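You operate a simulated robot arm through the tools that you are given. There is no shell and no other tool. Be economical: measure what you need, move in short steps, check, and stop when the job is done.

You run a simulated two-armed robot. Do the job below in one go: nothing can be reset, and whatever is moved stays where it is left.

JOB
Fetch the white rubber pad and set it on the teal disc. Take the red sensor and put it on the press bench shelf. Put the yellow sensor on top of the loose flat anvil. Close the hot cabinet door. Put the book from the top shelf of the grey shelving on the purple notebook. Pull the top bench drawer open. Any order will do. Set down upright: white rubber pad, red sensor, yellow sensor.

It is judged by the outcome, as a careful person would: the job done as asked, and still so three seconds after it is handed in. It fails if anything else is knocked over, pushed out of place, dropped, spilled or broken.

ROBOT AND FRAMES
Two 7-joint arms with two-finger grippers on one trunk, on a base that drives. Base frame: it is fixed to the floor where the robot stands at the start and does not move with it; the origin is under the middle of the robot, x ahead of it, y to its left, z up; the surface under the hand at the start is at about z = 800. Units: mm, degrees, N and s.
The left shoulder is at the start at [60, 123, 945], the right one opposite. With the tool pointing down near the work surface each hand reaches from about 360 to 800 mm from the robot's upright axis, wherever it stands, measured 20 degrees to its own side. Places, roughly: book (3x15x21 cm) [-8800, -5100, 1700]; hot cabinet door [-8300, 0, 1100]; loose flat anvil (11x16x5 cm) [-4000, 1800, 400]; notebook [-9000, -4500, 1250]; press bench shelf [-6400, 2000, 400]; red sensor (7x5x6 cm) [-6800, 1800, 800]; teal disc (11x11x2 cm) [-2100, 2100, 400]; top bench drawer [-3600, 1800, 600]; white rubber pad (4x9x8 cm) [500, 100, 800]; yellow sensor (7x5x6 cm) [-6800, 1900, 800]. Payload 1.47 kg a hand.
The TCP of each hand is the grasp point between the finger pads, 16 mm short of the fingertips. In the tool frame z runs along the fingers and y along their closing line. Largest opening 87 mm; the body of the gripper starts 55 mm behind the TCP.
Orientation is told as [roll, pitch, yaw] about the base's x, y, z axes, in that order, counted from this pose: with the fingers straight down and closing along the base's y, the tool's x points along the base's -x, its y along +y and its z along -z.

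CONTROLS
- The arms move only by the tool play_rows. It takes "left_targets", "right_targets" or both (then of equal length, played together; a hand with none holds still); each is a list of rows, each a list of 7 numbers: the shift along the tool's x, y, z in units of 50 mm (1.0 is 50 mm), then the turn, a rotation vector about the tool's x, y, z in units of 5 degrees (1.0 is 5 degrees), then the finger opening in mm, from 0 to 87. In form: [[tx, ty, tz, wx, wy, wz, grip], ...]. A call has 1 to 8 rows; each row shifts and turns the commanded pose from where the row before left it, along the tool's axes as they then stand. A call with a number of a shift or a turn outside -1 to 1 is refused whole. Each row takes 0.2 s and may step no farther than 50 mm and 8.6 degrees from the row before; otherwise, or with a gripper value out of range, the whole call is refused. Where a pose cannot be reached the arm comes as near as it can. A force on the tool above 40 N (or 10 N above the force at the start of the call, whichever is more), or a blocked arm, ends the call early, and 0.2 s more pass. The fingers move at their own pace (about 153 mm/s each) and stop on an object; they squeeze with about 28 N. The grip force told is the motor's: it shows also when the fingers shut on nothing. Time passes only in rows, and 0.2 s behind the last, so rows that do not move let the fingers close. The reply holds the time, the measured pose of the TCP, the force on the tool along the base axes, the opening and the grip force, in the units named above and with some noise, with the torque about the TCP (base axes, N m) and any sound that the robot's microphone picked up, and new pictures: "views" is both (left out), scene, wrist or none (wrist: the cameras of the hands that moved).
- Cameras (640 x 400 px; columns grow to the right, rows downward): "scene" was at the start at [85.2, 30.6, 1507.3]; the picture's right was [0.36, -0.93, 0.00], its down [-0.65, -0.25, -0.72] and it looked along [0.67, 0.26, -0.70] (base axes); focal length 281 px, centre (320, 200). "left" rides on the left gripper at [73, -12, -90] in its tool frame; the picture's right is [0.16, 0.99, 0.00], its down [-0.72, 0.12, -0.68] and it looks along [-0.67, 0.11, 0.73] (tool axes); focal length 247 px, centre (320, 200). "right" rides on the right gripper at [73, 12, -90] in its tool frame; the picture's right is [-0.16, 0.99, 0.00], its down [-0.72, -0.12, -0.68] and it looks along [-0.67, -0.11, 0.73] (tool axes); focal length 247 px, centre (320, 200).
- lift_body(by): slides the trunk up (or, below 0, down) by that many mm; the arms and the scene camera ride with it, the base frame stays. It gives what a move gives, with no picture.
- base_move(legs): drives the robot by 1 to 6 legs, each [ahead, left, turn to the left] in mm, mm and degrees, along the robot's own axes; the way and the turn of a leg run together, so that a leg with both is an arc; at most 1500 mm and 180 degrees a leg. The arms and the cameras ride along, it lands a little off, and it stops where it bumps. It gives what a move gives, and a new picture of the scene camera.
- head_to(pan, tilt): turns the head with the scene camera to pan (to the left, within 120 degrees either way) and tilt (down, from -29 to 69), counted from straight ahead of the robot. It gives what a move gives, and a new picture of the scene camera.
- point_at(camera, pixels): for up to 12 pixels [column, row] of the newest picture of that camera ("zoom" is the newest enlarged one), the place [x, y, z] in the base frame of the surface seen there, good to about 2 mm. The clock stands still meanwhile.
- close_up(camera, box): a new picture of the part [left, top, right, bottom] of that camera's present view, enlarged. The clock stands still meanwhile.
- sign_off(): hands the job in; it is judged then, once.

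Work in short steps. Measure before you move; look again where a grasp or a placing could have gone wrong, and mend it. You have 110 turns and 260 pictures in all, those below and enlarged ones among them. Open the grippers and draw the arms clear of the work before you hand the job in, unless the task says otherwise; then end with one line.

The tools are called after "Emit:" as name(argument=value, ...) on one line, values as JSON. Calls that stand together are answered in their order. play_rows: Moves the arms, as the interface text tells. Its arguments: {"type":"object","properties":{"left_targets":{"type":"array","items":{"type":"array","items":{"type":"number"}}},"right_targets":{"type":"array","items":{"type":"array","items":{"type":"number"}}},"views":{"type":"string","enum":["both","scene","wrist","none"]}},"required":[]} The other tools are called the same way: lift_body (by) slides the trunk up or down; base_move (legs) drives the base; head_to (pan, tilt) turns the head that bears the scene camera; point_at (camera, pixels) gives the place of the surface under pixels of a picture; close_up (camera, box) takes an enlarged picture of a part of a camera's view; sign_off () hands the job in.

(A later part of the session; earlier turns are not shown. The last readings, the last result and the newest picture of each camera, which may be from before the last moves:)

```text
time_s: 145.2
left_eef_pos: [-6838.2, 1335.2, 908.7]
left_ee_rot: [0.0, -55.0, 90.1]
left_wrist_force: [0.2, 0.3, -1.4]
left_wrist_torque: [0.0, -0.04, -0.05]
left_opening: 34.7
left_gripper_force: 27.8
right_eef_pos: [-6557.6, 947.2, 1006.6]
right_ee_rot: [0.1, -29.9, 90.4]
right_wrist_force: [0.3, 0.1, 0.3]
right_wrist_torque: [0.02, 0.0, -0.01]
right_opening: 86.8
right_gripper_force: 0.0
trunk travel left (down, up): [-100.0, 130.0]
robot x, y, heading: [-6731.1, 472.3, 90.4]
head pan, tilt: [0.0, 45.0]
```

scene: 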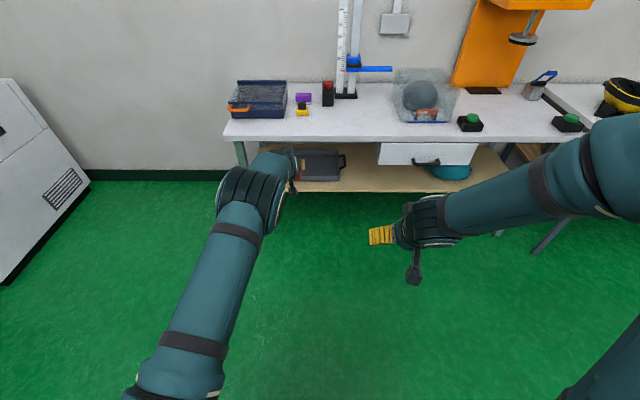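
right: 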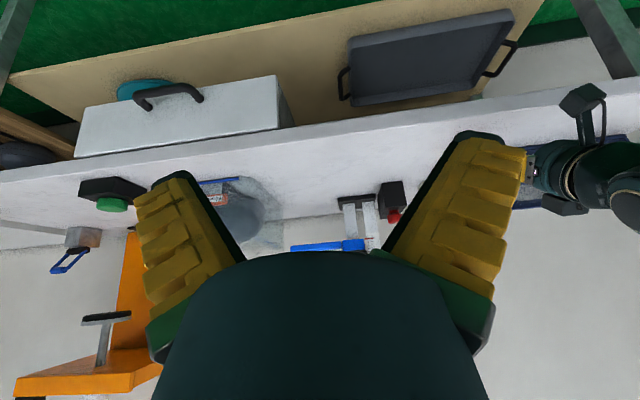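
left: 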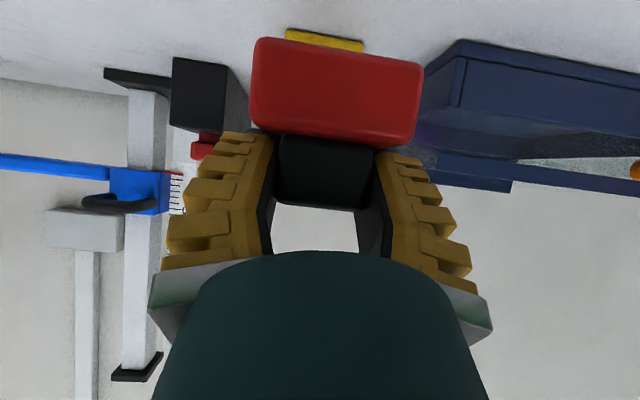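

Red held. The shelf has free room between the black tray and the helmet, around (385,180); I measure it.

Emit:
point_at(camera="scene", pixels=[[345, 165], [370, 170], [370, 188], [370, 191], [400, 180], [430, 175], [420, 165], [405, 165], [350, 145], [382, 162], [360, 180], [342, 182]])

Emit:
close_up(camera="scene", box=[280, 120, 500, 210])

```text
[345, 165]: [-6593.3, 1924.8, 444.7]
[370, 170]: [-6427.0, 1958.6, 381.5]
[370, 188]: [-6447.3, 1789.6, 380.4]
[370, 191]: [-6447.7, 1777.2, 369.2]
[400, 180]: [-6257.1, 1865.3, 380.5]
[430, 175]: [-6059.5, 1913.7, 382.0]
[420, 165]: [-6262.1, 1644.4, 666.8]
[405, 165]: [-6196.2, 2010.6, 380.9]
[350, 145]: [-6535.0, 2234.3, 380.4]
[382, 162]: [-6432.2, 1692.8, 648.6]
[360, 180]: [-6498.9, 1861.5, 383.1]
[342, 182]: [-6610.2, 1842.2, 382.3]
```

```text
2.91 times, centred on (390, 165) of scene
```

zoom: 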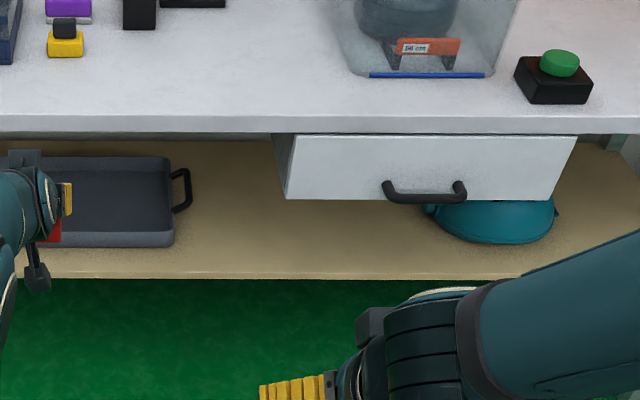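

I shift right 343 mm, lower the trunk, and bring the left hand down and back to shelf height.

Emit:
base_move(legs=[[0, -343, 0]])

Emit:
lift_body(by=-100)

Emit:
play_rows(left_targets=[[0.866, 0, 0.24, 0, 0, 0, 0], [0.866, 0, 0.24, 0, 0, 0, 0], [0.866, 0, 0.24, 0, 0, 0, 0], [0.866, 0, 0.24, 0, 0, 0, 0], [0.866, 0, 0.24, 0, 0, 0, 0], [0.866, 0, 0.24, 0, 0, 0, 0], [0.866, 0, 0.24, 0, 0, 0, 0], [0.866, 0, 0.24, 0, 0, 0, 0]], views="scene")

```text
time_s: 148.9
left_eef_pos: [-6488.1, 1338.7, 907.3]
left_ee_rot: [0.0, -54.9, 90.2]
left_wrist_force: [-0.5, 0.1, -1.1]
left_wrist_torque: [0.0, -0.04, -0.01]
left_opening: 34.4
left_gripper_force: 28.3
right_eef_pos: [-6205.2, 949.4, 1007.1]
right_ee_rot: [0.0, -30.0, 90.4]
right_wrist_force: [-0.7, -0.1, 0.4]
right_wrist_torque: [-0.01, 0.02, -0.02]
right_opening: 86.6
right_gripper_force: 0.0
trunk travel left (down, up): [-100.0, 130.0]
robot x, y, heading: [-6385.1, 476.9, 90.4]
head pan, tilt: [0.0, 45.0]
```

scene: 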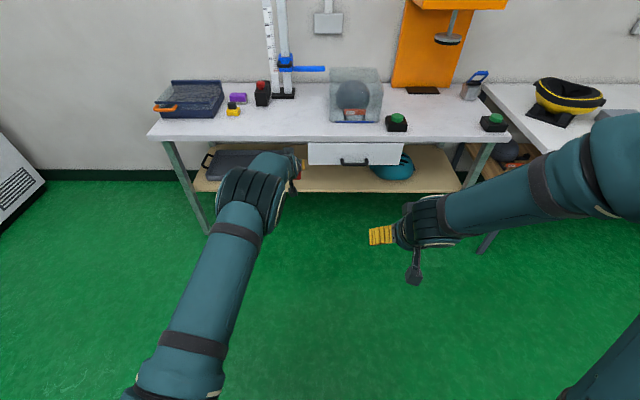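

```text
time_s: 150.2
left_eef_pos: [-6488.3, 1337.8, 807.9]
left_ee_rot: [0.0, -54.9, 90.1]
left_wrist_force: [-0.7, -0.1, -2.0]
left_wrist_torque: [0.02, 0.0, 0.04]
left_opening: 34.8
left_gripper_force: 27.7
right_eef_pos: [-6206.2, 949.5, 908.3]
right_ee_rot: [0.0, -30.0, 90.4]
right_wrist_force: [-0.3, 0.2, -1.3]
right_wrist_torque: [-0.01, 0.01, 0.01]
right_opening: 87.0
right_gripper_force: 0.1
trunk travel left (down, up): [0.0, 230.0]
robot x, y, heading: [-6383.1, 476.5, 90.7]
head pan, tilt: [0.0, 45.0]
```

```text
time_s: 152.0
left_eef_pos: [-6485.1, 1217.0, 472.5]
left_ee_rot: [0.0, -54.9, 90.2]
left_wrist_force: [-0.6, 0.2, -0.5]
left_wrist_torque: [-0.01, 0.0, 0.0]
left_opening: 34.9
left_gripper_force: 27.9
right_eef_pos: [-6207.4, 950.9, 906.0]
right_ee_rot: [0.0, -29.9, 90.4]
right_wrist_force: [0.6, 0.2, 0.6]
right_wrist_torque: [0.01, 0.01, 0.01]
right_opening: 86.8
right_gripper_force: 0.0
trunk travel left (down, up): [0.0, 230.0]
robot x, y, heading: [-6381.8, 475.9, 90.6]
head pan, tilt: [0.0, 45.0]
```

scene: 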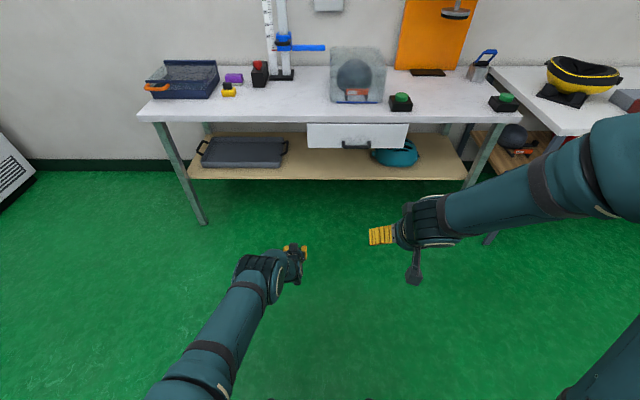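

I drive ahead 640 mm, sensor bottom at z≈422 above the shelf's 381.

Emit:
base_move(legs=[[500, 9, 0], [140, 0, 0]])

Emit:
close_up(camera="left", box=[0, 0, 640, 400])

```text
time_s: 155.8
left_eef_pos: [-6494.8, 1839.8, 470.5]
left_ee_rot: [0.0, -54.9, 90.1]
left_wrist_force: [-0.7, 0.9, -1.0]
left_wrist_torque: [0.04, 0.02, 0.02]
left_opening: 34.7
left_gripper_force: 28.0
right_eef_pos: [-6217.7, 1573.5, 906.2]
right_ee_rot: [0.0, -29.8, 90.3]
right_wrist_force: [-0.4, -0.6, -0.8]
right_wrist_torque: [0.0, 0.02, -0.01]
right_opening: 86.9
right_gripper_force: 0.0
trunk travel left (down, up): [0.0, 230.0]
robot x, y, heading: [-6396.6, 1098.1, 90.3]
head pan, tilt: [0.0, 45.0]
```

scene: 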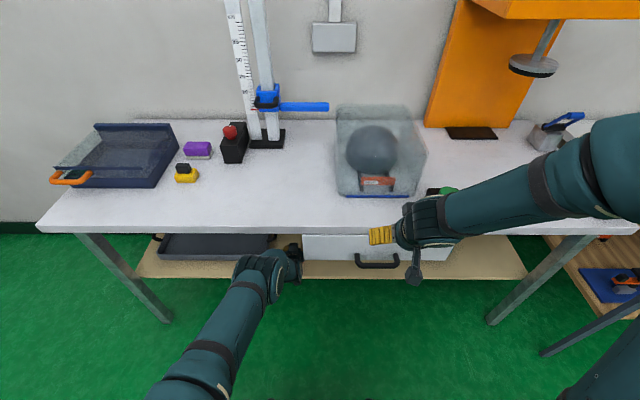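

```text
1.00 times, centred on (320, 200) of left (not enlarged: the box is as wide or as high as the picture)
```

zoom: 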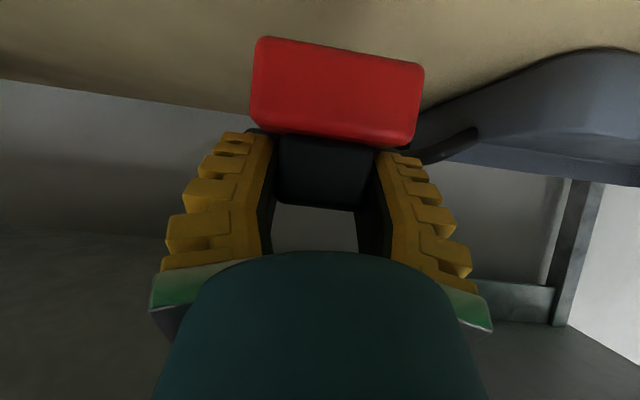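

Emit:
point_at(camera="zoom", pixels=[[430, 155], [475, 130], [480, 100], [200, 60], [420, 70], [260, 90], [340, 120]])

Emit:
play_rows(left_targets=[[0.25, 0, 0.172, 0, 0, 0, 0], [0.25, 0, 0.172, 0, 0, 0, 0], [0.06, 0, 0.04, 0, 0, 0, 0], [0, 0, 0, 0, 0, 0, 0]], views="wrist")

```text
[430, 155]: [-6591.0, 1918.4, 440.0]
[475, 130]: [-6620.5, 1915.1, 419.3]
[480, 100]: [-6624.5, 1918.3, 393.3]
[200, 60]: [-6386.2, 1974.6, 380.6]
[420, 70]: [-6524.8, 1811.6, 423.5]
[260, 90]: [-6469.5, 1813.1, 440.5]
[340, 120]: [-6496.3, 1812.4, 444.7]
```

```text
time_s: 156.8
left_eef_pos: [-6494.7, 1837.8, 436.1]
left_ee_rot: [0.0, -54.9, 89.9]
left_wrist_force: [0.1, -0.6, -1.8]
left_wrist_torque: [0.0, 0.0, -0.02]
left_opening: 34.8
left_gripper_force: 28.1
right_eef_pos: [-6218.1, 1573.5, 906.2]
right_ee_rot: [0.0, -29.9, 90.3]
right_wrist_force: [0.6, -0.9, -1.1]
right_wrist_torque: [0.03, -0.01, 0.0]
right_opening: 87.0
right_gripper_force: 0.1
trunk travel left (down, up): [0.0, 230.0]
robot x, y, heading: [-6392.4, 1102.2, 90.5]
head pan, tilt: [0.0, 45.0]
```

left: 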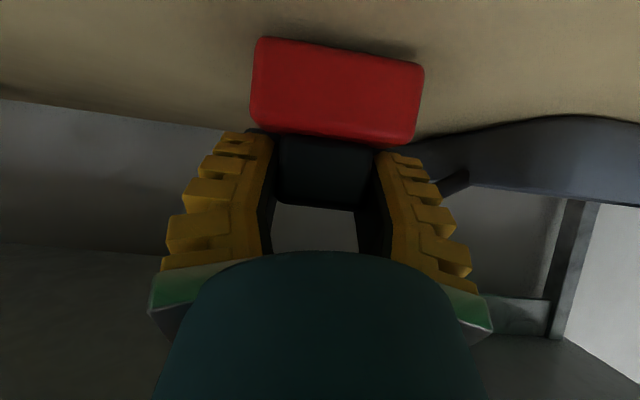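

The base is 32 mm inside the shelf edge. I lower in small steps to touch.

Emit:
play_rows(left_targets=[[0.033, 0, 0.023, 0, 0, 0, 0], [0.033, 0, 0.023, 0, 0, 0, 0], [0.033, 0, 0.023, 0, 0, 0, 0], [0, 0, 0, 0, 0, 0, 0]], views="none")

```text
time_s: 157.8
left_eef_pos: [-6495.4, 1837.4, 432.1]
left_ee_rot: [0.0, -54.9, 90.0]
left_wrist_force: [-0.6, 0.6, -1.6]
left_wrist_torque: [0.03, 0.05, 0.01]
left_opening: 34.9
left_gripper_force: 28.5
right_eef_pos: [-6216.9, 1573.8, 906.5]
right_ee_rot: [0.1, -29.9, 90.3]
right_wrist_force: [0.5, 0.7, -0.5]
right_wrist_torque: [0.0, 0.03, -0.02]
right_opening: 87.0
right_gripper_force: 0.1
trunk travel left (down, up): [0.0, 230.0]
robot x, y, heading: [-6391.6, 1105.1, 90.3]
head pan, tilt: [0.0, 45.0]
```

Emit:
play_rows(left_targets=[[0.033, 0, 0.023, 0, 0, 0, 0], [0.033, 0, 0.023, 0, 0, 0, 0], [0, 0, 0, 0, 0, 0, 0]], views="none")

```text
time_s: 158.6
left_eef_pos: [-6494.8, 1836.8, 431.1]
left_ee_rot: [0.0, -54.9, 90.1]
left_wrist_force: [-0.3, 0.8, -1.6]
left_wrist_torque: [-0.01, -0.03, 0.0]
left_opening: 34.7
left_gripper_force: 28.1
left hand out of reach, approached as far as the arm can: row 1
right_eef_pos: [-6217.9, 1572.5, 907.6]
right_ee_rot: [0.1, -29.9, 90.2]
right_wrist_force: [-1.5, -0.2, -0.7]
right_wrist_torque: [0.03, -0.02, 0.0]
right_opening: 86.9
right_gripper_force: 0.1
trunk travel left (down, up): [0.0, 230.0]
robot x, y, heading: [-6396.5, 1100.2, 90.3]
head pan, tilt: [0.0, 45.0]
```

Reach limit again. I raise 8 mm, drive ahead 35 mm, then bring the hand back 20 mm and down.

Emit:
play_rows(left_targets=[[-0.131, 0, -0.092, 0, 0, 0, 0], [0, 0, 0, 0, 0, 0, 0]], views="none")

Emit:
base_move(legs=[[35, 0, 0]])

Emit:
play_rows(left_targets=[[0.115, 0, -0.164, 0, 0, 0, 0], [0.115, 0, -0.164, 0, 0, 0, 0], [0.082, 0, 0.057, 0, 0, 0, 0], [0.033, 0, 0.023, 0, 0, 0, 0], [0.033, 0, 0.023, 0, 0, 0, 0], [0.033, 0, 0.023, 0, 0, 0, 0], [0, 0, 0, 0, 0, 0, 0]], views="wrist")

```text
time_s: 159.2
left_eef_pos: [-6496.6, 1836.2, 437.4]
left_ee_rot: [0.0, -55.0, 90.0]
left_wrist_force: [1.1, -0.5, -1.9]
left_wrist_torque: [0.01, 0.0, 0.01]
left_opening: 34.5
left_gripper_force: 28.2
right_eef_pos: [-6216.6, 1572.9, 906.5]
right_ee_rot: [0.1, -29.9, 90.3]
right_wrist_force: [-0.2, 0.0, 0.5]
right_wrist_torque: [-0.04, -0.01, 0.01]
right_opening: 86.9
right_gripper_force: 0.2
trunk travel left (down, up): [0.0, 230.0]
robot x, y, heading: [-6396.1, 1097.4, 90.3]
head pan, tilt: [0.0, 45.0]
```

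```text
time_s: 160.1
left_eef_pos: [-6495.6, 1872.2, 436.0]
left_ee_rot: [0.0, -54.9, 90.0]
left_wrist_force: [-0.1, 0.6, -0.7]
left_wrist_torque: [0.01, 0.02, 0.05]
left_opening: 34.8
left_gripper_force: 28.0
right_eef_pos: [-6217.8, 1608.0, 906.1]
right_ee_rot: [0.0, -29.9, 90.3]
right_wrist_force: [-0.4, 0.2, 0.1]
right_wrist_torque: [-0.01, 0.02, 0.01]
right_opening: 87.0
right_gripper_force: 0.0
trunk travel left (down, up): [0.0, 230.0]
robot x, y, heading: [-6397.6, 1135.7, 90.3]
head pan, tilt: [0.0, 45.0]
```

scene: 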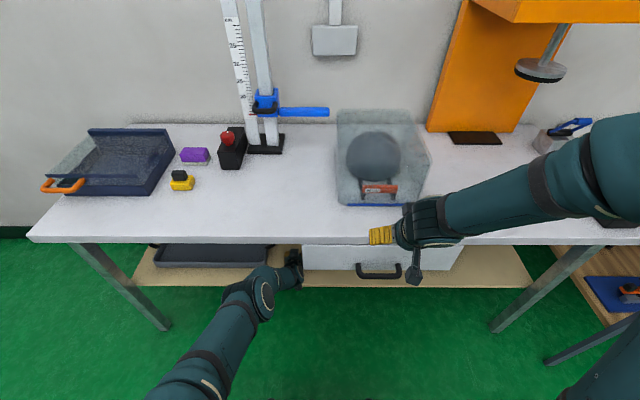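

```text
time_s: 161.7
left_eef_pos: [-6496.3, 1853.2, 430.5]
left_ee_rot: [0.1, -55.3, 90.0]
left_wrist_force: [1.7, -1.3, 19.3]
left_wrist_torque: [0.02, -0.07, -0.03]
left_opening: 36.8
left_gripper_force: 27.4
right_eef_pos: [-6217.1, 1607.7, 906.7]
right_ee_rot: [0.1, -30.1, 90.3]
right_wrist_force: [0.4, 0.6, -0.3]
right_wrist_torque: [0.02, -0.01, -0.01]
right_opening: 86.8
right_gripper_force: 0.1
trunk travel left (down, up): [0.0, 230.0]
robot x, y, heading: [-6396.8, 1135.6, 90.7]
head pan, tilt: [0.0, 45.0]
```

left: 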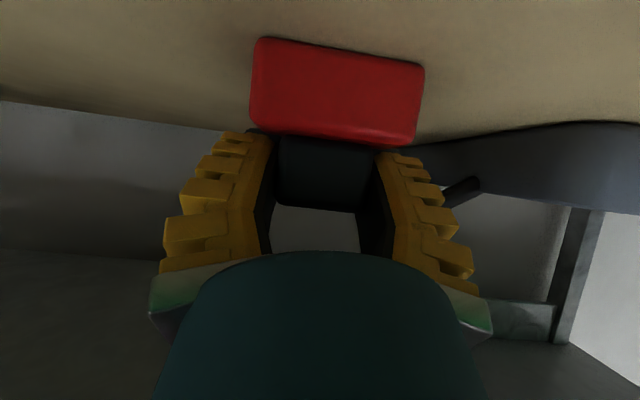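

It stands on the shelf. I ease up, open the fingers, rise 8 mm and back away.

Emit:
play_rows(left_targets=[[-0.033, 0, -0.023, 0, 0, 0, 36], [0, 0, 0, 0, 0, 0, 55], [0, 0, 0, 0, 0, 0, 70], [-0.131, 0, -0.092, 0, 0, 0, 70], [0, 0, 0, 0, 0, 0, 70]], views="wrist")

Emit:
base_move(legs=[[-450, 0, 0]])

Emit:
close_up(camera="scene", box=[150, 80, 470, 280])

```text
time_s: 162.9
left_eef_pos: [-6496.5, 1853.1, 435.6]
left_ee_rot: [0.0, -55.0, 90.0]
left_wrist_force: [0.4, -0.5, 0.5]
left_wrist_torque: [-0.03, 0.01, -0.02]
left_opening: 73.6
left_gripper_force: 2.8
right_eef_pos: [-6217.8, 1608.7, 907.4]
right_ee_rot: [-0.1, -29.9, 90.3]
right_wrist_force: [-0.5, 0.6, -0.2]
right_wrist_torque: [0.02, 0.0, 0.0]
right_opening: 86.9
right_gripper_force: 0.0
trunk travel left (down, up): [0.0, 230.0]
robot x, y, heading: [-6398.6, 1133.9, 90.4]
head pan, tilt: [0.0, 45.0]
```

left: 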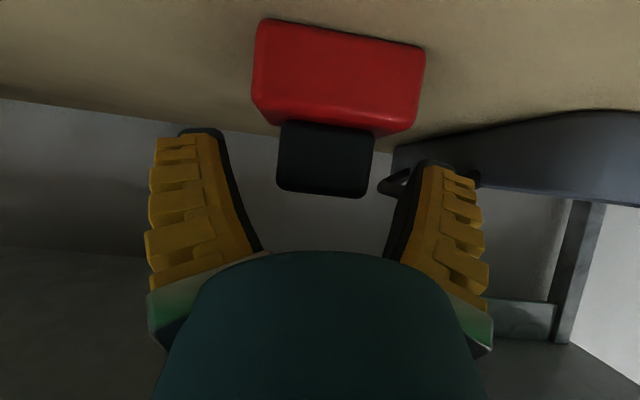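

```text
time_s: 165.6
left_eef_pos: [-6488.5, 1407.6, 436.8]
left_ee_rot: [0.1, -54.9, 89.4]
left_wrist_force: [-0.1, 0.4, 0.4]
left_wrist_torque: [-0.02, -0.02, 0.01]
left_opening: 73.5
left_gripper_force: 2.2
right_eef_pos: [-6211.9, 1160.7, 905.7]
right_ee_rot: [0.1, -30.0, 89.7]
right_wrist_force: [0.0, -0.2, 0.9]
right_wrist_torque: [0.04, -0.03, 0.0]
right_opening: 86.8
right_gripper_force: 0.1
trunk travel left (down, up): [0.0, 230.0]
robot x, y, heading: [-6399.2, 694.0, 89.7]
head pan, tilt: [0.0, 45.0]
```

scene: 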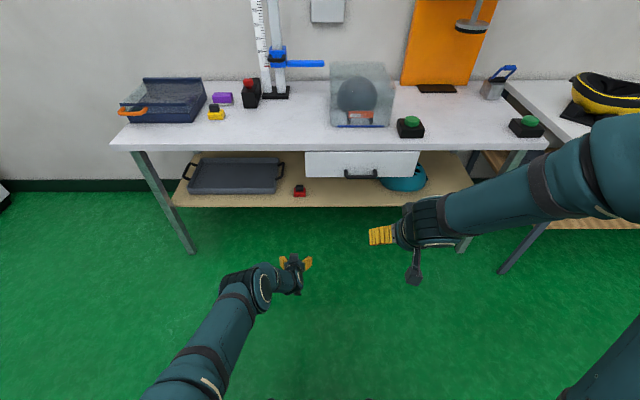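

```text
2.00 times, centred on (310, 180) of scene
```

zoom: 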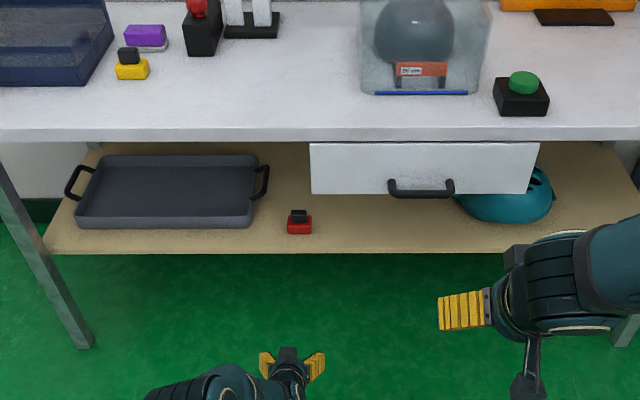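

Red stands upright on the shelf. I raise trunk and hand and drive before the yellow sensor.

Emit:
lift_body(by=100)

Emit:
play_rows(left_targets=[[-0.737, 0, -0.516, 0, 0, 0, 65], [-0.737, 0, -0.516, 0, 0, 0, 65], [-0.737, 0, -0.516, 0, 0, 0, 65], [-0.737, 0, -0.516, 0, 0, 0, 65], [-0.737, 0, -0.516, 0, 0, 0, 65], [-0.737, 0, -0.516, 0, 0, 0, 65], [-0.737, 0, -0.516, 0, 0, 0, 65], [-0.737, 0, -0.516, 0, 0, 0, 65]], views="none")

Emit:
base_move(legs=[[0, 346, 0.4], [415, 0, 0]])

Emit:
play_rows(left_targets=[[0, 0, 0, 0, 0, 0, 65]], views="wrist")

```text
time_s: 166.9
left_eef_pos: [-6488.8, 1408.0, 535.9]
left_ee_rot: [0.0, -54.9, 89.4]
left_wrist_force: [0.7, -0.8, 0.2]
left_wrist_torque: [-0.01, 0.0, -0.01]
left_opening: 73.4
left_gripper_force: 2.3
right_eef_pos: [-6211.7, 1161.6, 1006.0]
right_ee_rot: [0.0, -29.9, 89.7]
right_wrist_force: [0.2, 0.6, 0.6]
right_wrist_torque: [0.02, -0.02, 0.02]
right_opening: 87.2
right_gripper_force: 0.1
trunk travel left (down, up): [-100.0, 130.0]
robot x, y, heading: [-6398.7, 689.0, 89.6]
head pan, tilt: [0.0, 45.0]
```

```text
time_s: 168.7
left_eef_pos: [-6488.3, 1408.4, 895.2]
left_ee_rot: [0.1, -54.9, 89.3]
left_wrist_force: [0.0, 0.1, 0.0]
left_wrist_torque: [0.02, 0.01, 0.02]
left_opening: 69.1
left_gripper_force: 3.1
right_eef_pos: [-6212.7, 1160.4, 1006.3]
right_ee_rot: [0.0, -30.0, 89.8]
right_wrist_force: [0.6, -0.8, -0.5]
right_wrist_torque: [0.04, -0.02, -0.02]
right_opening: 87.0
right_gripper_force: 0.0
trunk travel left (down, up): [-100.0, 130.0]
robot x, y, heading: [-6395.2, 686.3, 89.7]
head pan, tilt: [0.0, 45.0]
```

```text
time_s: 174.5
left_eef_pos: [-6843.3, 1815.0, 894.9]
left_ee_rot: [0.0, -55.0, 89.5]
left_wrist_force: [1.1, 0.0, -0.1]
left_wrist_torque: [-0.02, -0.03, 0.01]
left_opening: 68.9
left_gripper_force: 2.6
right_eef_pos: [-6565.4, 1568.9, 1005.6]
right_ee_rot: [0.0, -30.0, 89.9]
right_wrist_force: [-0.8, -0.1, 0.5]
right_wrist_torque: [-0.01, -0.01, -0.01]
right_opening: 87.2
right_gripper_force: 0.1
trunk travel left (down, up): [-100.0, 130.0]
robot x, y, heading: [-6746.4, 1092.7, 89.8]
head pan, tilt: [0.0, 45.0]
```

scene: 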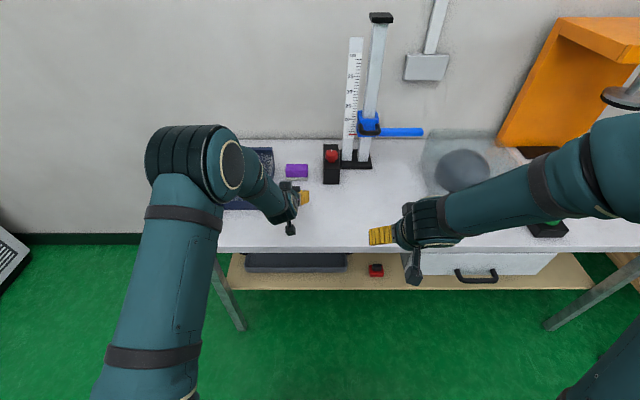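

```text
time_s: 174.9
left_eef_pos: [-6842.4, 1816.0, 895.2]
left_ee_rot: [0.1, -55.0, 89.6]
left_wrist_force: [0.0, -0.1, -0.6]
left_wrist_torque: [0.0, 0.0, -0.01]
left_opening: 69.0
left_gripper_force: 3.1
right_eef_pos: [-6565.6, 1568.0, 1005.8]
right_ee_rot: [0.0, -29.9, 90.0]
right_wrist_force: [-0.1, 1.1, -0.1]
right_wrist_torque: [-0.06, 0.0, 0.02]
right_opening: 87.0
right_gripper_force: 0.1
trunk travel left (down, up): [-100.0, 130.0]
robot x, y, heading: [-6748.7, 1096.2, 89.9]
head pan, tilt: [0.0, 45.0]
```

left: 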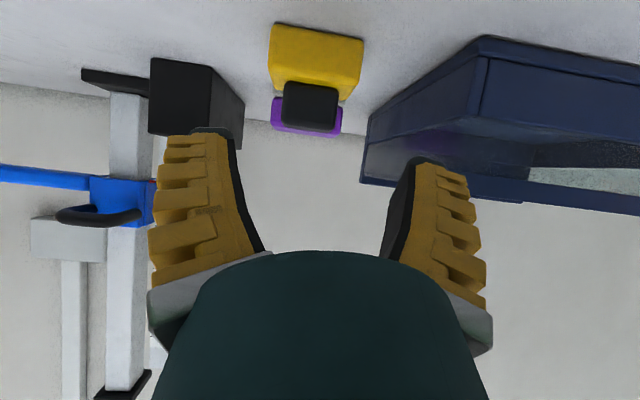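

I measure the yellow sensor's block and the tray wall next to it.

Emit:
point_at(camera="left", pixels=[[275, 60], [355, 70], [287, 98], [334, 100], [310, 105], [308, 122], [365, 150], [380, 105], [470, 45], [355, 120]])

```text
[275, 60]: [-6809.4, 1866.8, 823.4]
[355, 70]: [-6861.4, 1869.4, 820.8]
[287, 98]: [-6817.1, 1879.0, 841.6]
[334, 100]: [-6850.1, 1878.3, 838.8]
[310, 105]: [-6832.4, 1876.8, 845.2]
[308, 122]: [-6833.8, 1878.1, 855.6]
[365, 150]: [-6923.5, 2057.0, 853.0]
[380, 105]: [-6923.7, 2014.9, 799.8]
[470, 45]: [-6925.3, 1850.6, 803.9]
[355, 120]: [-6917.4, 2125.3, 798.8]
```

Block centre x -6834, front y 1878. I advance to (-6834, 1892, 853) and close, then lift a little.

Emit:
play_rows(left_targets=[[-0.06, -0.06, 0.577, 0, 0, 0, 65], [-0.06, -0.06, 0.577, 0, 0, 0, 65], [-0.06, -0.05, 0.577, 0, 0, 0, 65], [0, 0, 0, 0, 0, 0, 65], [0, 0, 0, 0, 0, 0, 0], [0, 0, 0, 0, 0, 0, 0], [0, 0, 0, 0, 0, 0, 0]], views="wrist")

```text
time_s: 176.5
left_eef_pos: [-6833.1, 1890.1, 852.5]
left_ee_rot: [0.0, -54.9, 89.7]
left_wrist_force: [-1.1, 0.2, 3.4]
left_wrist_torque: [0.02, -0.1, 0.0]
left_opening: 34.6
left_gripper_force: 28.1
right_eef_pos: [-6565.4, 1568.3, 1007.0]
right_ee_rot: [0.0, -30.0, 89.9]
right_wrist_force: [0.0, -0.6, 0.1]
right_wrist_torque: [0.0, 0.02, 0.01]
right_opening: 87.2
right_gripper_force: 0.1
trunk travel left (down, up): [-100.0, 130.0]
robot x, y, heading: [-6748.0, 1094.7, 89.7]
head pan, tilt: [0.0, 45.0]
```

left: 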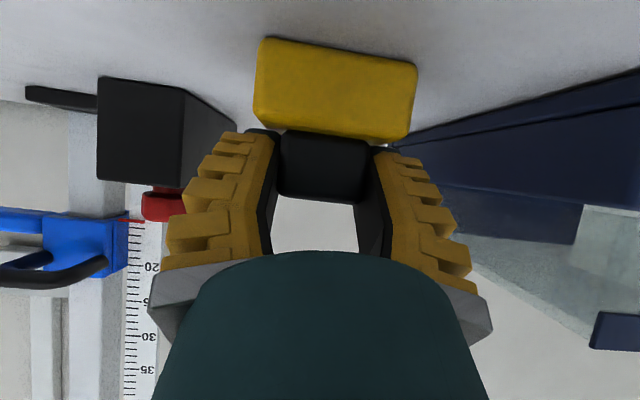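

Gripped. I lift, back out and drive toward the anvil.

Emit:
play_rows(left_targets=[[-0.08, 0, -0.057, 0, 0, 0, 0], [-0.25, 0, -0.17, 0, 0, 0, 0], [-0.41, 0, -0.287, 0, 0, 0, 0], [-0.41, 0, -0.287, 0, 0, 0, 0], [0, 0, 0, 0, 0, 0, 0]], views="wrist")

Emit:
base_move(legs=[[-500, 0, 0], [0, -1500, 0], [0, -1350, 0]])

```text
time_s: 177.7
left_eef_pos: [-6833.4, 1890.4, 920.4]
left_ee_rot: [0.0, -54.8, 89.5]
left_wrist_force: [-0.2, 0.6, -1.3]
left_wrist_torque: [0.03, 0.0, 0.03]
left_opening: 34.9
left_gripper_force: 27.8
right_eef_pos: [-6566.0, 1568.4, 1006.3]
right_ee_rot: [-0.1, -29.9, 90.0]
right_wrist_force: [-0.2, -0.2, -0.5]
right_wrist_torque: [0.03, 0.02, -0.01]
right_opening: 87.3
right_gripper_force: 0.1
trunk travel left (down, up): [-100.0, 130.0]
robot x, y, heading: [-6749.1, 1098.5, 90.3]
head pan, tilt: [0.0, 45.0]
```

left: 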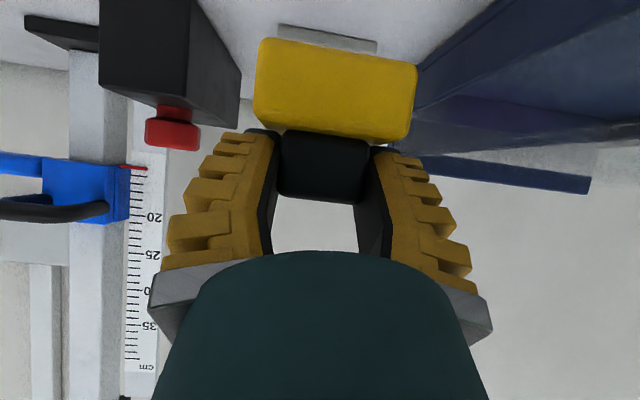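

```text
time_s: 205.1
left_eef_pos: [-3986.8, 1372.5, 919.3]
left_ee_rot: [0.0, -54.9, 89.3]
left_wrist_force: [0.7, 0.3, -1.1]
left_wrist_torque: [-0.01, 0.04, -0.02]
left_opening: 34.5
left_gripper_force: 28.3
right_eef_pos: [-3722.0, 1048.1, 1006.8]
right_ee_rot: [0.0, -29.9, 89.6]
right_wrist_force: [0.2, 0.1, 0.5]
right_wrist_torque: [0.0, 0.01, 0.0]
right_opening: 86.9
right_gripper_force: 0.1
trunk travel left (down, up): [-100.0, 130.0]
robot x, y, heading: [-3904.8, 578.5, 89.7]
head pan, tilt: [0.0, 45.0]
```

scene: 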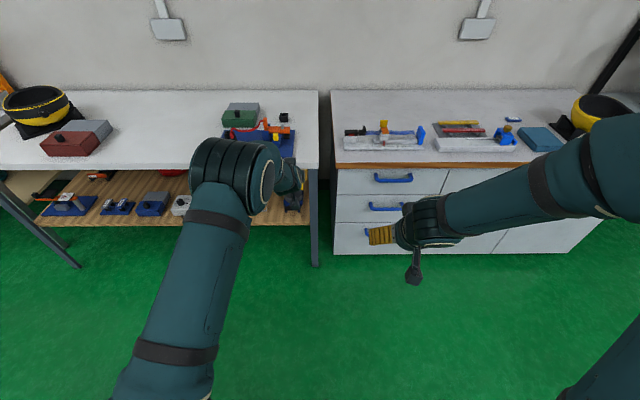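

The left arm hides the shelf there. I lower the trunk and hand to shelf height (still well in front) and look.

Emit:
lift_body(by=-100)

Emit:
play_rows(left_targets=[[0.866, 0, 0.24, 0, 0, 0, 0], [0.866, 0, 0.24, 0, 0, 0, 0], [0.866, 0, 0.24, 0, 0, 0, 0], [0.866, 0, 0.24, 0, 0, 0, 0], [0.866, 0, 0.24, 0, 0, 0, 0], [0.866, 0, 0.24, 0, 0, 0, 0], [0.866, 0, 0.24, 0, 0, 0, 0], [0.1, 0, 0.03, 0, 0, 0, 0]], views="scene")

Emit:
head_to(pan=8, tilt=30)

Emit:
close_up(camera="scene", box=[160, 160, 400, 310])

```text
time_s: 206.4
left_eef_pos: [-3987.7, 1371.8, 821.0]
left_ee_rot: [0.0, -54.9, 89.3]
left_wrist_force: [0.2, 0.6, -1.1]
left_wrist_torque: [0.01, 0.02, 0.0]
left_opening: 34.6
left_gripper_force: 27.4
right_eef_pos: [-3721.4, 1048.3, 906.6]
right_ee_rot: [0.0, -29.9, 89.6]
right_wrist_force: [0.8, -0.5, -0.3]
right_wrist_torque: [0.0, -0.01, -0.01]
right_opening: 87.0
right_gripper_force: 0.0
trunk travel left (down, up): [0.0, 230.0]
robot x, y, heading: [-3908.6, 577.1, 89.5]
head pan, tilt: [0.0, 45.0]
```

```text
time_s: 208.2
left_eef_pos: [-3992.4, 1267.8, 519.9]
left_ee_rot: [0.0, -54.9, 89.3]
left_wrist_force: [0.0, -1.0, -1.5]
left_wrist_torque: [0.0, -0.03, 0.03]
left_opening: 34.4
left_gripper_force: 28.3
right_eef_pos: [-3722.9, 1048.0, 906.6]
right_ee_rot: [0.1, -29.9, 89.8]
right_wrist_force: [0.1, -0.1, 0.3]
right_wrist_torque: [0.05, 0.04, -0.01]
right_opening: 87.0
right_gripper_force: 0.1
trunk travel left (down, up): [0.0, 230.0]
robot x, y, heading: [-3903.7, 579.6, 89.7]
head pan, tilt: [0.0, 45.0]
```

scene: 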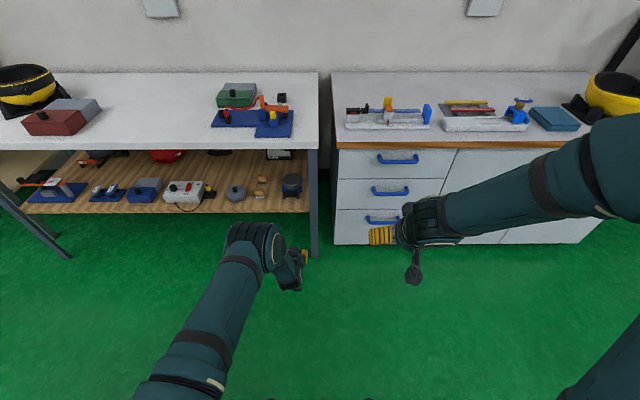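

```text
time_s: 208.9
left_eef_pos: [-3991.1, 1266.7, 518.8]
left_ee_rot: [0.0, -54.9, 89.3]
left_wrist_force: [0.0, 0.9, -1.5]
left_wrist_torque: [0.01, -0.02, 0.0]
left_opening: 34.4
left_gripper_force: 28.0
right_eef_pos: [-3721.8, 1048.9, 906.8]
right_ee_rot: [0.0, -29.9, 89.7]
right_wrist_force: [-0.5, 0.7, -0.2]
right_wrist_torque: [0.05, 0.01, 0.02]
right_opening: 86.6
right_gripper_force: 0.1
trunk travel left (down, up): [0.0, 230.0]
robot x, y, heading: [-3904.7, 580.4, 89.5]
head pan, tilt: [8.0, 30.0]
```

scene: 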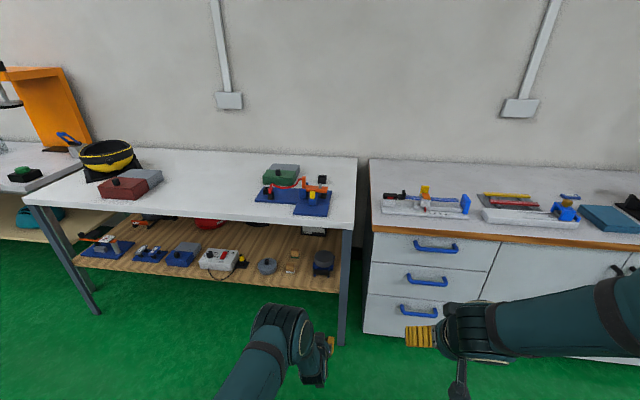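

```text
2.67 times, centred on (280, 235) of scene
```

zoom: 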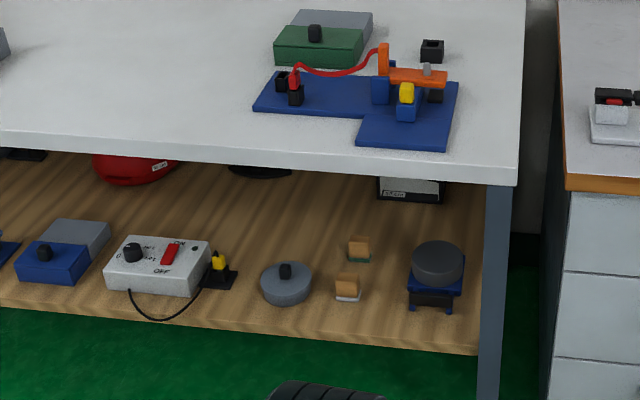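

Two candidates near (-4000,1800): the grey disc with a knob and the blue-and-grey block. I measure both.

Emit:
point_at(camera="zoom", pixels=[[285, 285], [260, 290], [312, 285], [437, 255], [410, 265], [463, 265], [437, 278], [432, 300], [418, 308], [350, 285], [400, 345], [480, 150]])

Emit:
close_up(camera="scene", box=[252, 235, 348, 295])

```text
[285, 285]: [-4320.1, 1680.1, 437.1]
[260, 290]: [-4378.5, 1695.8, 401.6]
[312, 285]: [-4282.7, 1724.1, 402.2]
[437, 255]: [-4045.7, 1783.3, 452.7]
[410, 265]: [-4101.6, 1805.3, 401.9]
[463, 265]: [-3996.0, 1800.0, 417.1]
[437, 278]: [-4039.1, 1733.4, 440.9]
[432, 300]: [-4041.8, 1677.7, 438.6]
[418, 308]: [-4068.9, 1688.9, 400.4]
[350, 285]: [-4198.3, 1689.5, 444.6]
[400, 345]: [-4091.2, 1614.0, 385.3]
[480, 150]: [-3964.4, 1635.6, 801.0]
```

```text
6.67 times, centred on (300, 265) of scene
```

zoom: 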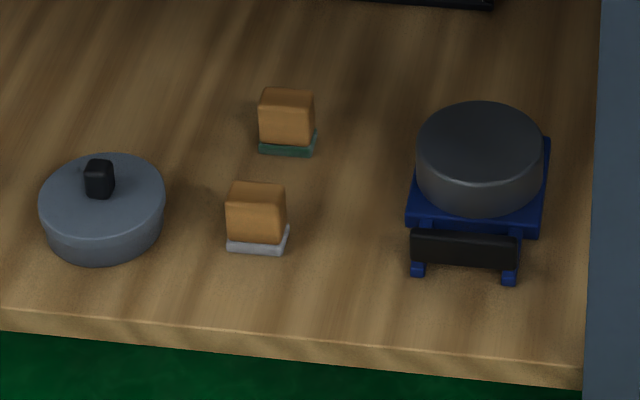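

The blue-and-grey flat anvil with a front handle (11x16x5) fits. I measure its round top.

Emit:
point_at(camera="zoom", pixels=[[480, 145], [480, 112], [480, 172], [422, 145], [538, 145], [465, 245], [415, 215], [540, 230], [300, 340], [590, 250]])

Emit:
point_at(camera="scene", pixels=[[300, 220], [300, 226], [340, 240], [345, 300], [335, 270]])

```text
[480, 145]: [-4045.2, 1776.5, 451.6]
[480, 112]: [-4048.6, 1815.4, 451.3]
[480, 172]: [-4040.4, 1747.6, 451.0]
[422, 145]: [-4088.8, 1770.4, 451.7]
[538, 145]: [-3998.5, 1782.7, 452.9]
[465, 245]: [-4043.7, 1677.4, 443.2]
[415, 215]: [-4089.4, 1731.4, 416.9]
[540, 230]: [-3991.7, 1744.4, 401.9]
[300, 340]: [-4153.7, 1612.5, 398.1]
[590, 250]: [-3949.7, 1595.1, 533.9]
```

```text
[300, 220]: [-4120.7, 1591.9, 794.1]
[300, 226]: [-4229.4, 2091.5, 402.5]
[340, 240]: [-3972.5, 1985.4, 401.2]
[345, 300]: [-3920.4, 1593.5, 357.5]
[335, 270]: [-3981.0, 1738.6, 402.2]
```

Anvil top: centre (-4044, 1778), z 451.5, radius about 46; bench edge at y 1592. I extend the arm 68 mm so the forearm runs flat, then shift left and drive in part of the way.

Emit:
play_rows(left_targets=[[-0.44, 0, 0.523, 0, 0, 0, 0], [-0.44, 0, 0.523, 0, 0, 0, 0], [0, 0, 0, 0, 0, 0, 0]], views="none")

Emit:
base_move(legs=[[0, 50, 0.5], [300, 0, 0]])

```text
time_s: 209.8
left_eef_pos: [-3990.1, 1338.8, 523.4]
left_ee_rot: [0.0, -54.9, 89.3]
left_wrist_force: [0.0, -0.1, -1.5]
left_wrist_torque: [-0.04, -0.01, -0.02]
left_opening: 34.4
left_gripper_force: 27.4
right_eef_pos: [-3721.7, 1047.7, 905.8]
right_ee_rot: [0.0, -29.9, 89.7]
right_wrist_force: [-0.8, 0.2, -0.4]
right_wrist_torque: [0.01, 0.02, -0.04]
right_opening: 86.9
right_gripper_force: 0.0
trunk travel left (down, up): [0.0, 230.0]
robot x, y, heading: [-3903.5, 579.3, 89.5]
head pan, tilt: [8.0, 30.0]
```

```text
time_s: 212.5
left_eef_pos: [-4043.9, 1632.6, 523.4]
left_ee_rot: [0.0, -54.9, 89.6]
left_wrist_force: [0.4, 0.5, -1.0]
left_wrist_torque: [0.03, 0.0, 0.02]
left_opening: 34.7
left_gripper_force: 28.2
right_eef_pos: [-3773.3, 1345.9, 905.7]
right_ee_rot: [-0.1, -29.9, 89.9]
right_wrist_force: [0.6, 0.2, 0.0]
right_wrist_torque: [-0.04, 0.01, -0.04]
right_opening: 86.9
right_gripper_force: 0.1
trunk travel left (down, up): [0.0, 230.0]
robot x, y, heading: [-3954.1, 875.2, 89.9]
head pan, tilt: [8.0, 30.0]
```

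scene: 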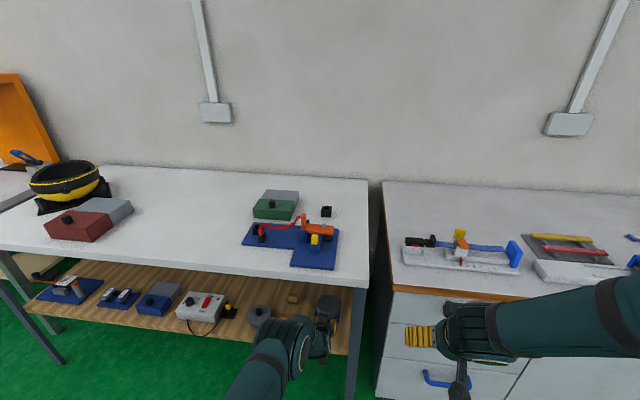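

Lined up at x -4044. I drive the last 148 mm and view the wrist picture.

Emit:
base_move(legs=[[148, 0, 0]])

Emit:
play_rows(left_targets=[[0, 0, 0, 0, 0, 0, 0]], views="wrist")

Emit:
point_at(camera="left", pixels=[[265, 100], [405, 105], [330, 120], [260, 20], [400, 20], [330, 30], [330, 10], [330, 50]])

```text
time_s: 213.9
left_eef_pos: [-4041.2, 1774.7, 517.1]
left_ee_rot: [0.0, -54.1, 89.4]
left_wrist_force: [0.6, -0.9, -0.9]
left_wrist_torque: [0.0, 0.03, 0.01]
left_opening: 34.4
left_gripper_force: 27.4
right_eef_pos: [-3772.3, 1493.3, 905.8]
right_ee_rot: [0.0, -29.9, 90.0]
right_wrist_force: [-0.2, 1.2, -0.5]
right_wrist_torque: [0.0, 0.01, -0.02]
right_opening: 87.0
right_gripper_force: 0.1
trunk travel left (down, up): [0.0, 230.0]
robot x, y, heading: [-3953.3, 1022.2, 90.1]
head pan, tilt: [8.0, 30.0]
stopped in leg 1: the robot was blocked; the commanded pose is now the measured one
```

scene: 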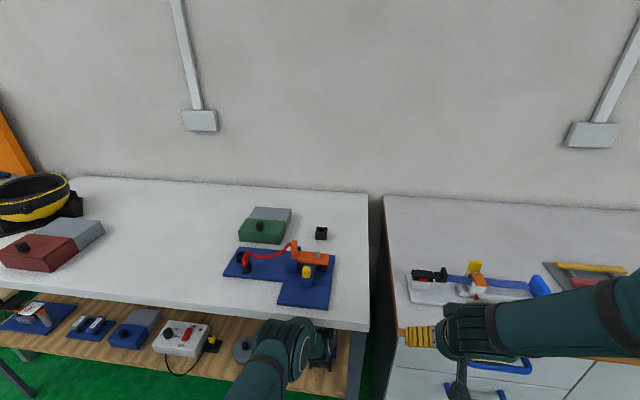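

```text
time_s: 214.3
left_eef_pos: [-4040.8, 1774.2, 516.6]
left_ee_rot: [0.0, -54.0, 89.5]
left_wrist_force: [0.6, 1.0, -1.6]
left_wrist_torque: [0.0, -0.05, 0.03]
left_opening: 34.6
left_gripper_force: 27.9
right_eef_pos: [-3771.9, 1493.6, 905.7]
right_ee_rot: [0.0, -29.8, 89.8]
right_wrist_force: [-0.5, -0.3, -0.6]
right_wrist_torque: [0.02, -0.01, 0.01]
right_opening: 87.1
right_gripper_force: 0.1
trunk travel left (down, up): [0.0, 230.0]
robot x, y, heading: [-3955.3, 1023.2, 90.0]
head pan, tilt: [8.0, 30.0]
```

left: 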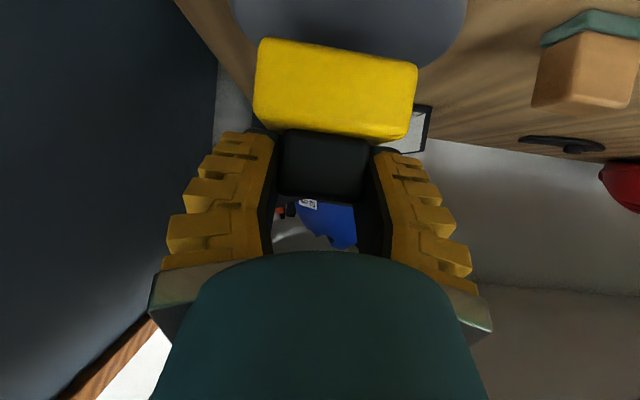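

```text
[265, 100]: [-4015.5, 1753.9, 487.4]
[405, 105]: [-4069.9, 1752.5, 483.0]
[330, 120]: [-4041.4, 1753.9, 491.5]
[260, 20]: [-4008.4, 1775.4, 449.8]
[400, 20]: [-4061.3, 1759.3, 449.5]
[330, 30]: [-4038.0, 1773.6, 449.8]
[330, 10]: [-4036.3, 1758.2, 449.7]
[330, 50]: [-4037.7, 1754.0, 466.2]
```

Slightly blocked at the bench edge, but the sensor is already centred over the anvil top (front y 1753). I lower it from here in small steps.

Emit:
play_rows(left_targets=[[0.08, 0, 0.058, 0, 0, 0, 0], [0.08, 0, 0.058, 0, -0.2, 0, 0], [0.033, 0, 0.023, 0, 0, 0, 0], [0, 0, 0, 0, 0, 0, 0]], views="none")

```text
time_s: 215.3
left_eef_pos: [-4042.7, 1774.9, 504.2]
left_ee_rot: [0.0, -55.1, 89.5]
left_wrist_force: [-0.5, 0.1, -1.7]
left_wrist_torque: [0.04, 0.02, 0.0]
left_opening: 34.5
left_gripper_force: 27.9
right_eef_pos: [-3771.9, 1492.3, 905.3]
right_ee_rot: [-0.2, -30.0, 90.0]
right_wrist_force: [0.5, 0.0, 1.3]
right_wrist_torque: [0.0, -0.01, -0.01]
right_opening: 86.9
right_gripper_force: 0.0
trunk travel left (down, up): [0.0, 230.0]
robot x, y, heading: [-3957.0, 1025.0, 89.9]
head pan, tilt: [8.0, 30.0]
```

Emit:
play_rows(left_targets=[[0.025, 0, 0.017, 0, 0, 0, 0], [0.025, 0, 0.017, 0, 0, 0, 0], [0, 0, 0, 0, 0, 0, 0]], views="wrist")

```text
time_s: 216.2
left_eef_pos: [-4042.1, 1775.9, 502.6]
left_ee_rot: [0.2, -55.4, 89.5]
left_wrist_force: [-0.7, 0.9, 8.0]
left_wrist_torque: [-0.16, -0.07, -0.05]
left_opening: 34.5
left_gripper_force: 28.5
right_eef_pos: [-3772.2, 1492.5, 906.0]
right_ee_rot: [0.0, -30.1, 89.9]
right_wrist_force: [0.0, 0.1, -0.2]
right_wrist_torque: [-0.01, 0.0, 0.0]
right_opening: 87.0
right_gripper_force: 0.0
trunk travel left (down, up): [0.0, 230.0]
robot x, y, heading: [-3954.8, 1019.4, 89.6]
head pan, tilt: [8.0, 30.0]
```

left: 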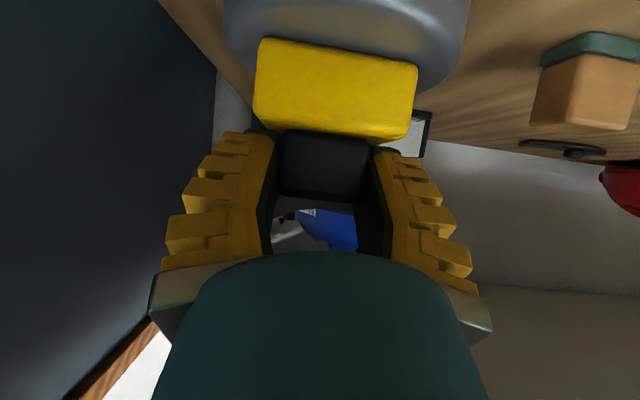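

Touching (10 N). I open, rise 5 mm and back away.

Emit:
play_rows(left_targets=[[0, 0, 0, 0, 0, 0, 40], [0, 0, 0, 0, 0, 0, 55], [0, 0, 0, 0, 0, 0, 65], [-0.08, 0, -0.057, 0, 0, 0, 65], [0, 0, 0, 0, 0, 0, 65]], views="wrist")

Emit:
base_move(legs=[[-350, 0, 0]])

Emit:
close_up(camera="scene", box=[200, 220, 360, 320])

```text
time_s: 217.3
left_eef_pos: [-4042.8, 1775.2, 506.3]
left_ee_rot: [0.0, -55.1, 89.5]
left_wrist_force: [0.4, -0.2, 0.6]
left_wrist_torque: [0.0, 0.0, 0.01]
left_opening: 69.0
left_gripper_force: 3.2
right_eef_pos: [-3772.4, 1493.3, 906.3]
right_ee_rot: [-0.1, -29.9, 89.9]
right_wrist_force: [-0.1, -0.7, 0.2]
right_wrist_torque: [0.0, 0.02, -0.03]
right_opening: 87.0
right_gripper_force: 0.0
trunk travel left (down, up): [0.0, 230.0]
robot x, y, heading: [-3953.6, 1022.8, 89.8]
head pan, tilt: [8.0, 30.0]
```

left: 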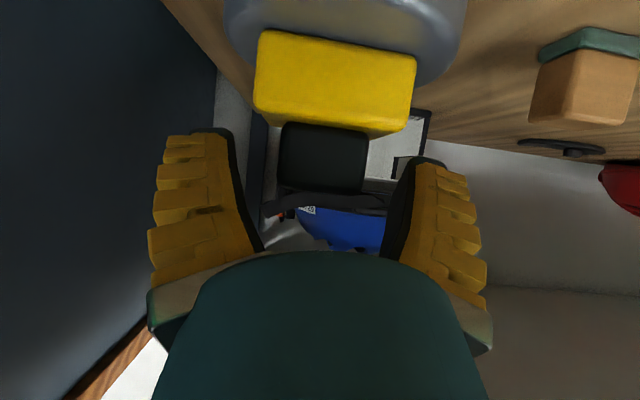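

```text
time_s: 219.6
left_eef_pos: [-4037.7, 1429.0, 507.1]
left_ee_rot: [-0.1, -55.2, 88.9]
left_wrist_force: [0.1, -0.6, 0.2]
left_wrist_torque: [0.01, 0.0, 0.01]
left_opening: 69.4
left_gripper_force: 3.1
right_eef_pos: [-3769.4, 1141.4, 907.3]
right_ee_rot: [0.0, -29.9, 89.4]
right_wrist_force: [0.4, -0.9, -0.4]
right_wrist_torque: [0.01, 0.01, 0.04]
right_opening: 87.1
right_gripper_force: 0.1
trunk travel left (down, up): [0.0, 230.0]
robot x, y, heading: [-3956.5, 671.9, 89.0]
head pan, tilt: [8.0, 30.0]
```

scene: 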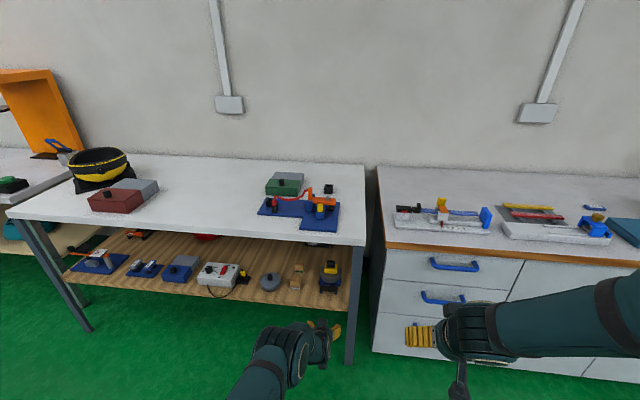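

```text
4.00 times, centred on (280, 270) of scene
```

zoom: 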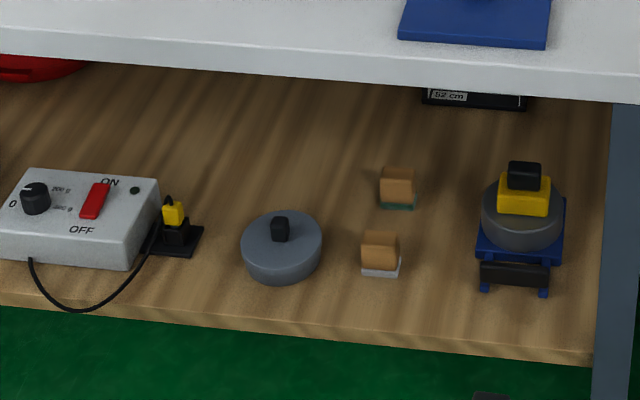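

The yellow sensor stands on the anvil. Now the top drawer's handle at (455,264): I enlarge and measure it.

Emit:
close_up(camera="scene", box=[370, 220, 530, 320])

Emit:
point_at(camera="zoom", pixels=[[240, 163], [335, 185], [430, 190], [340, 178], [335, 192], [335, 165], [335, 215], [70, 190], [580, 200], [300, 115], [250, 170], [425, 178]])

```text
4.00 times, centred on (450, 270) of scene
```

zoom: 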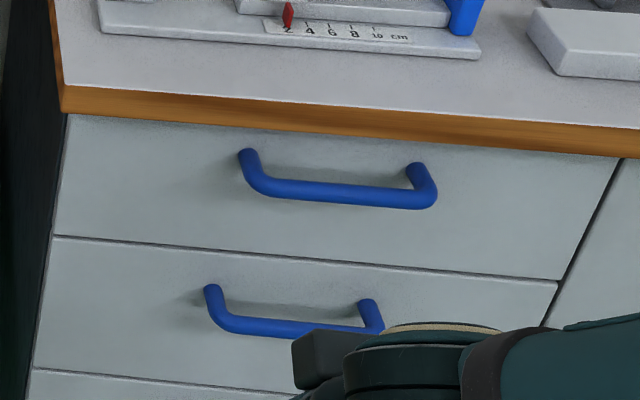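

```text
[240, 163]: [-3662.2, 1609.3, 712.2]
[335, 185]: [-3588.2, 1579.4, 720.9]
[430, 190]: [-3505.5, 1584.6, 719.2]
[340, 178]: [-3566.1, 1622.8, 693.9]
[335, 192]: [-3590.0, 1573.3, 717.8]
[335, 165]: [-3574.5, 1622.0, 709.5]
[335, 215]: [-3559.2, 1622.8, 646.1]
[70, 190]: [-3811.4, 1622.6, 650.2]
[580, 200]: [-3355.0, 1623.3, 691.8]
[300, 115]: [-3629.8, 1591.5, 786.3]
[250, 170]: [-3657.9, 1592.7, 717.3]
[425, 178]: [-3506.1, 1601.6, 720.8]
```

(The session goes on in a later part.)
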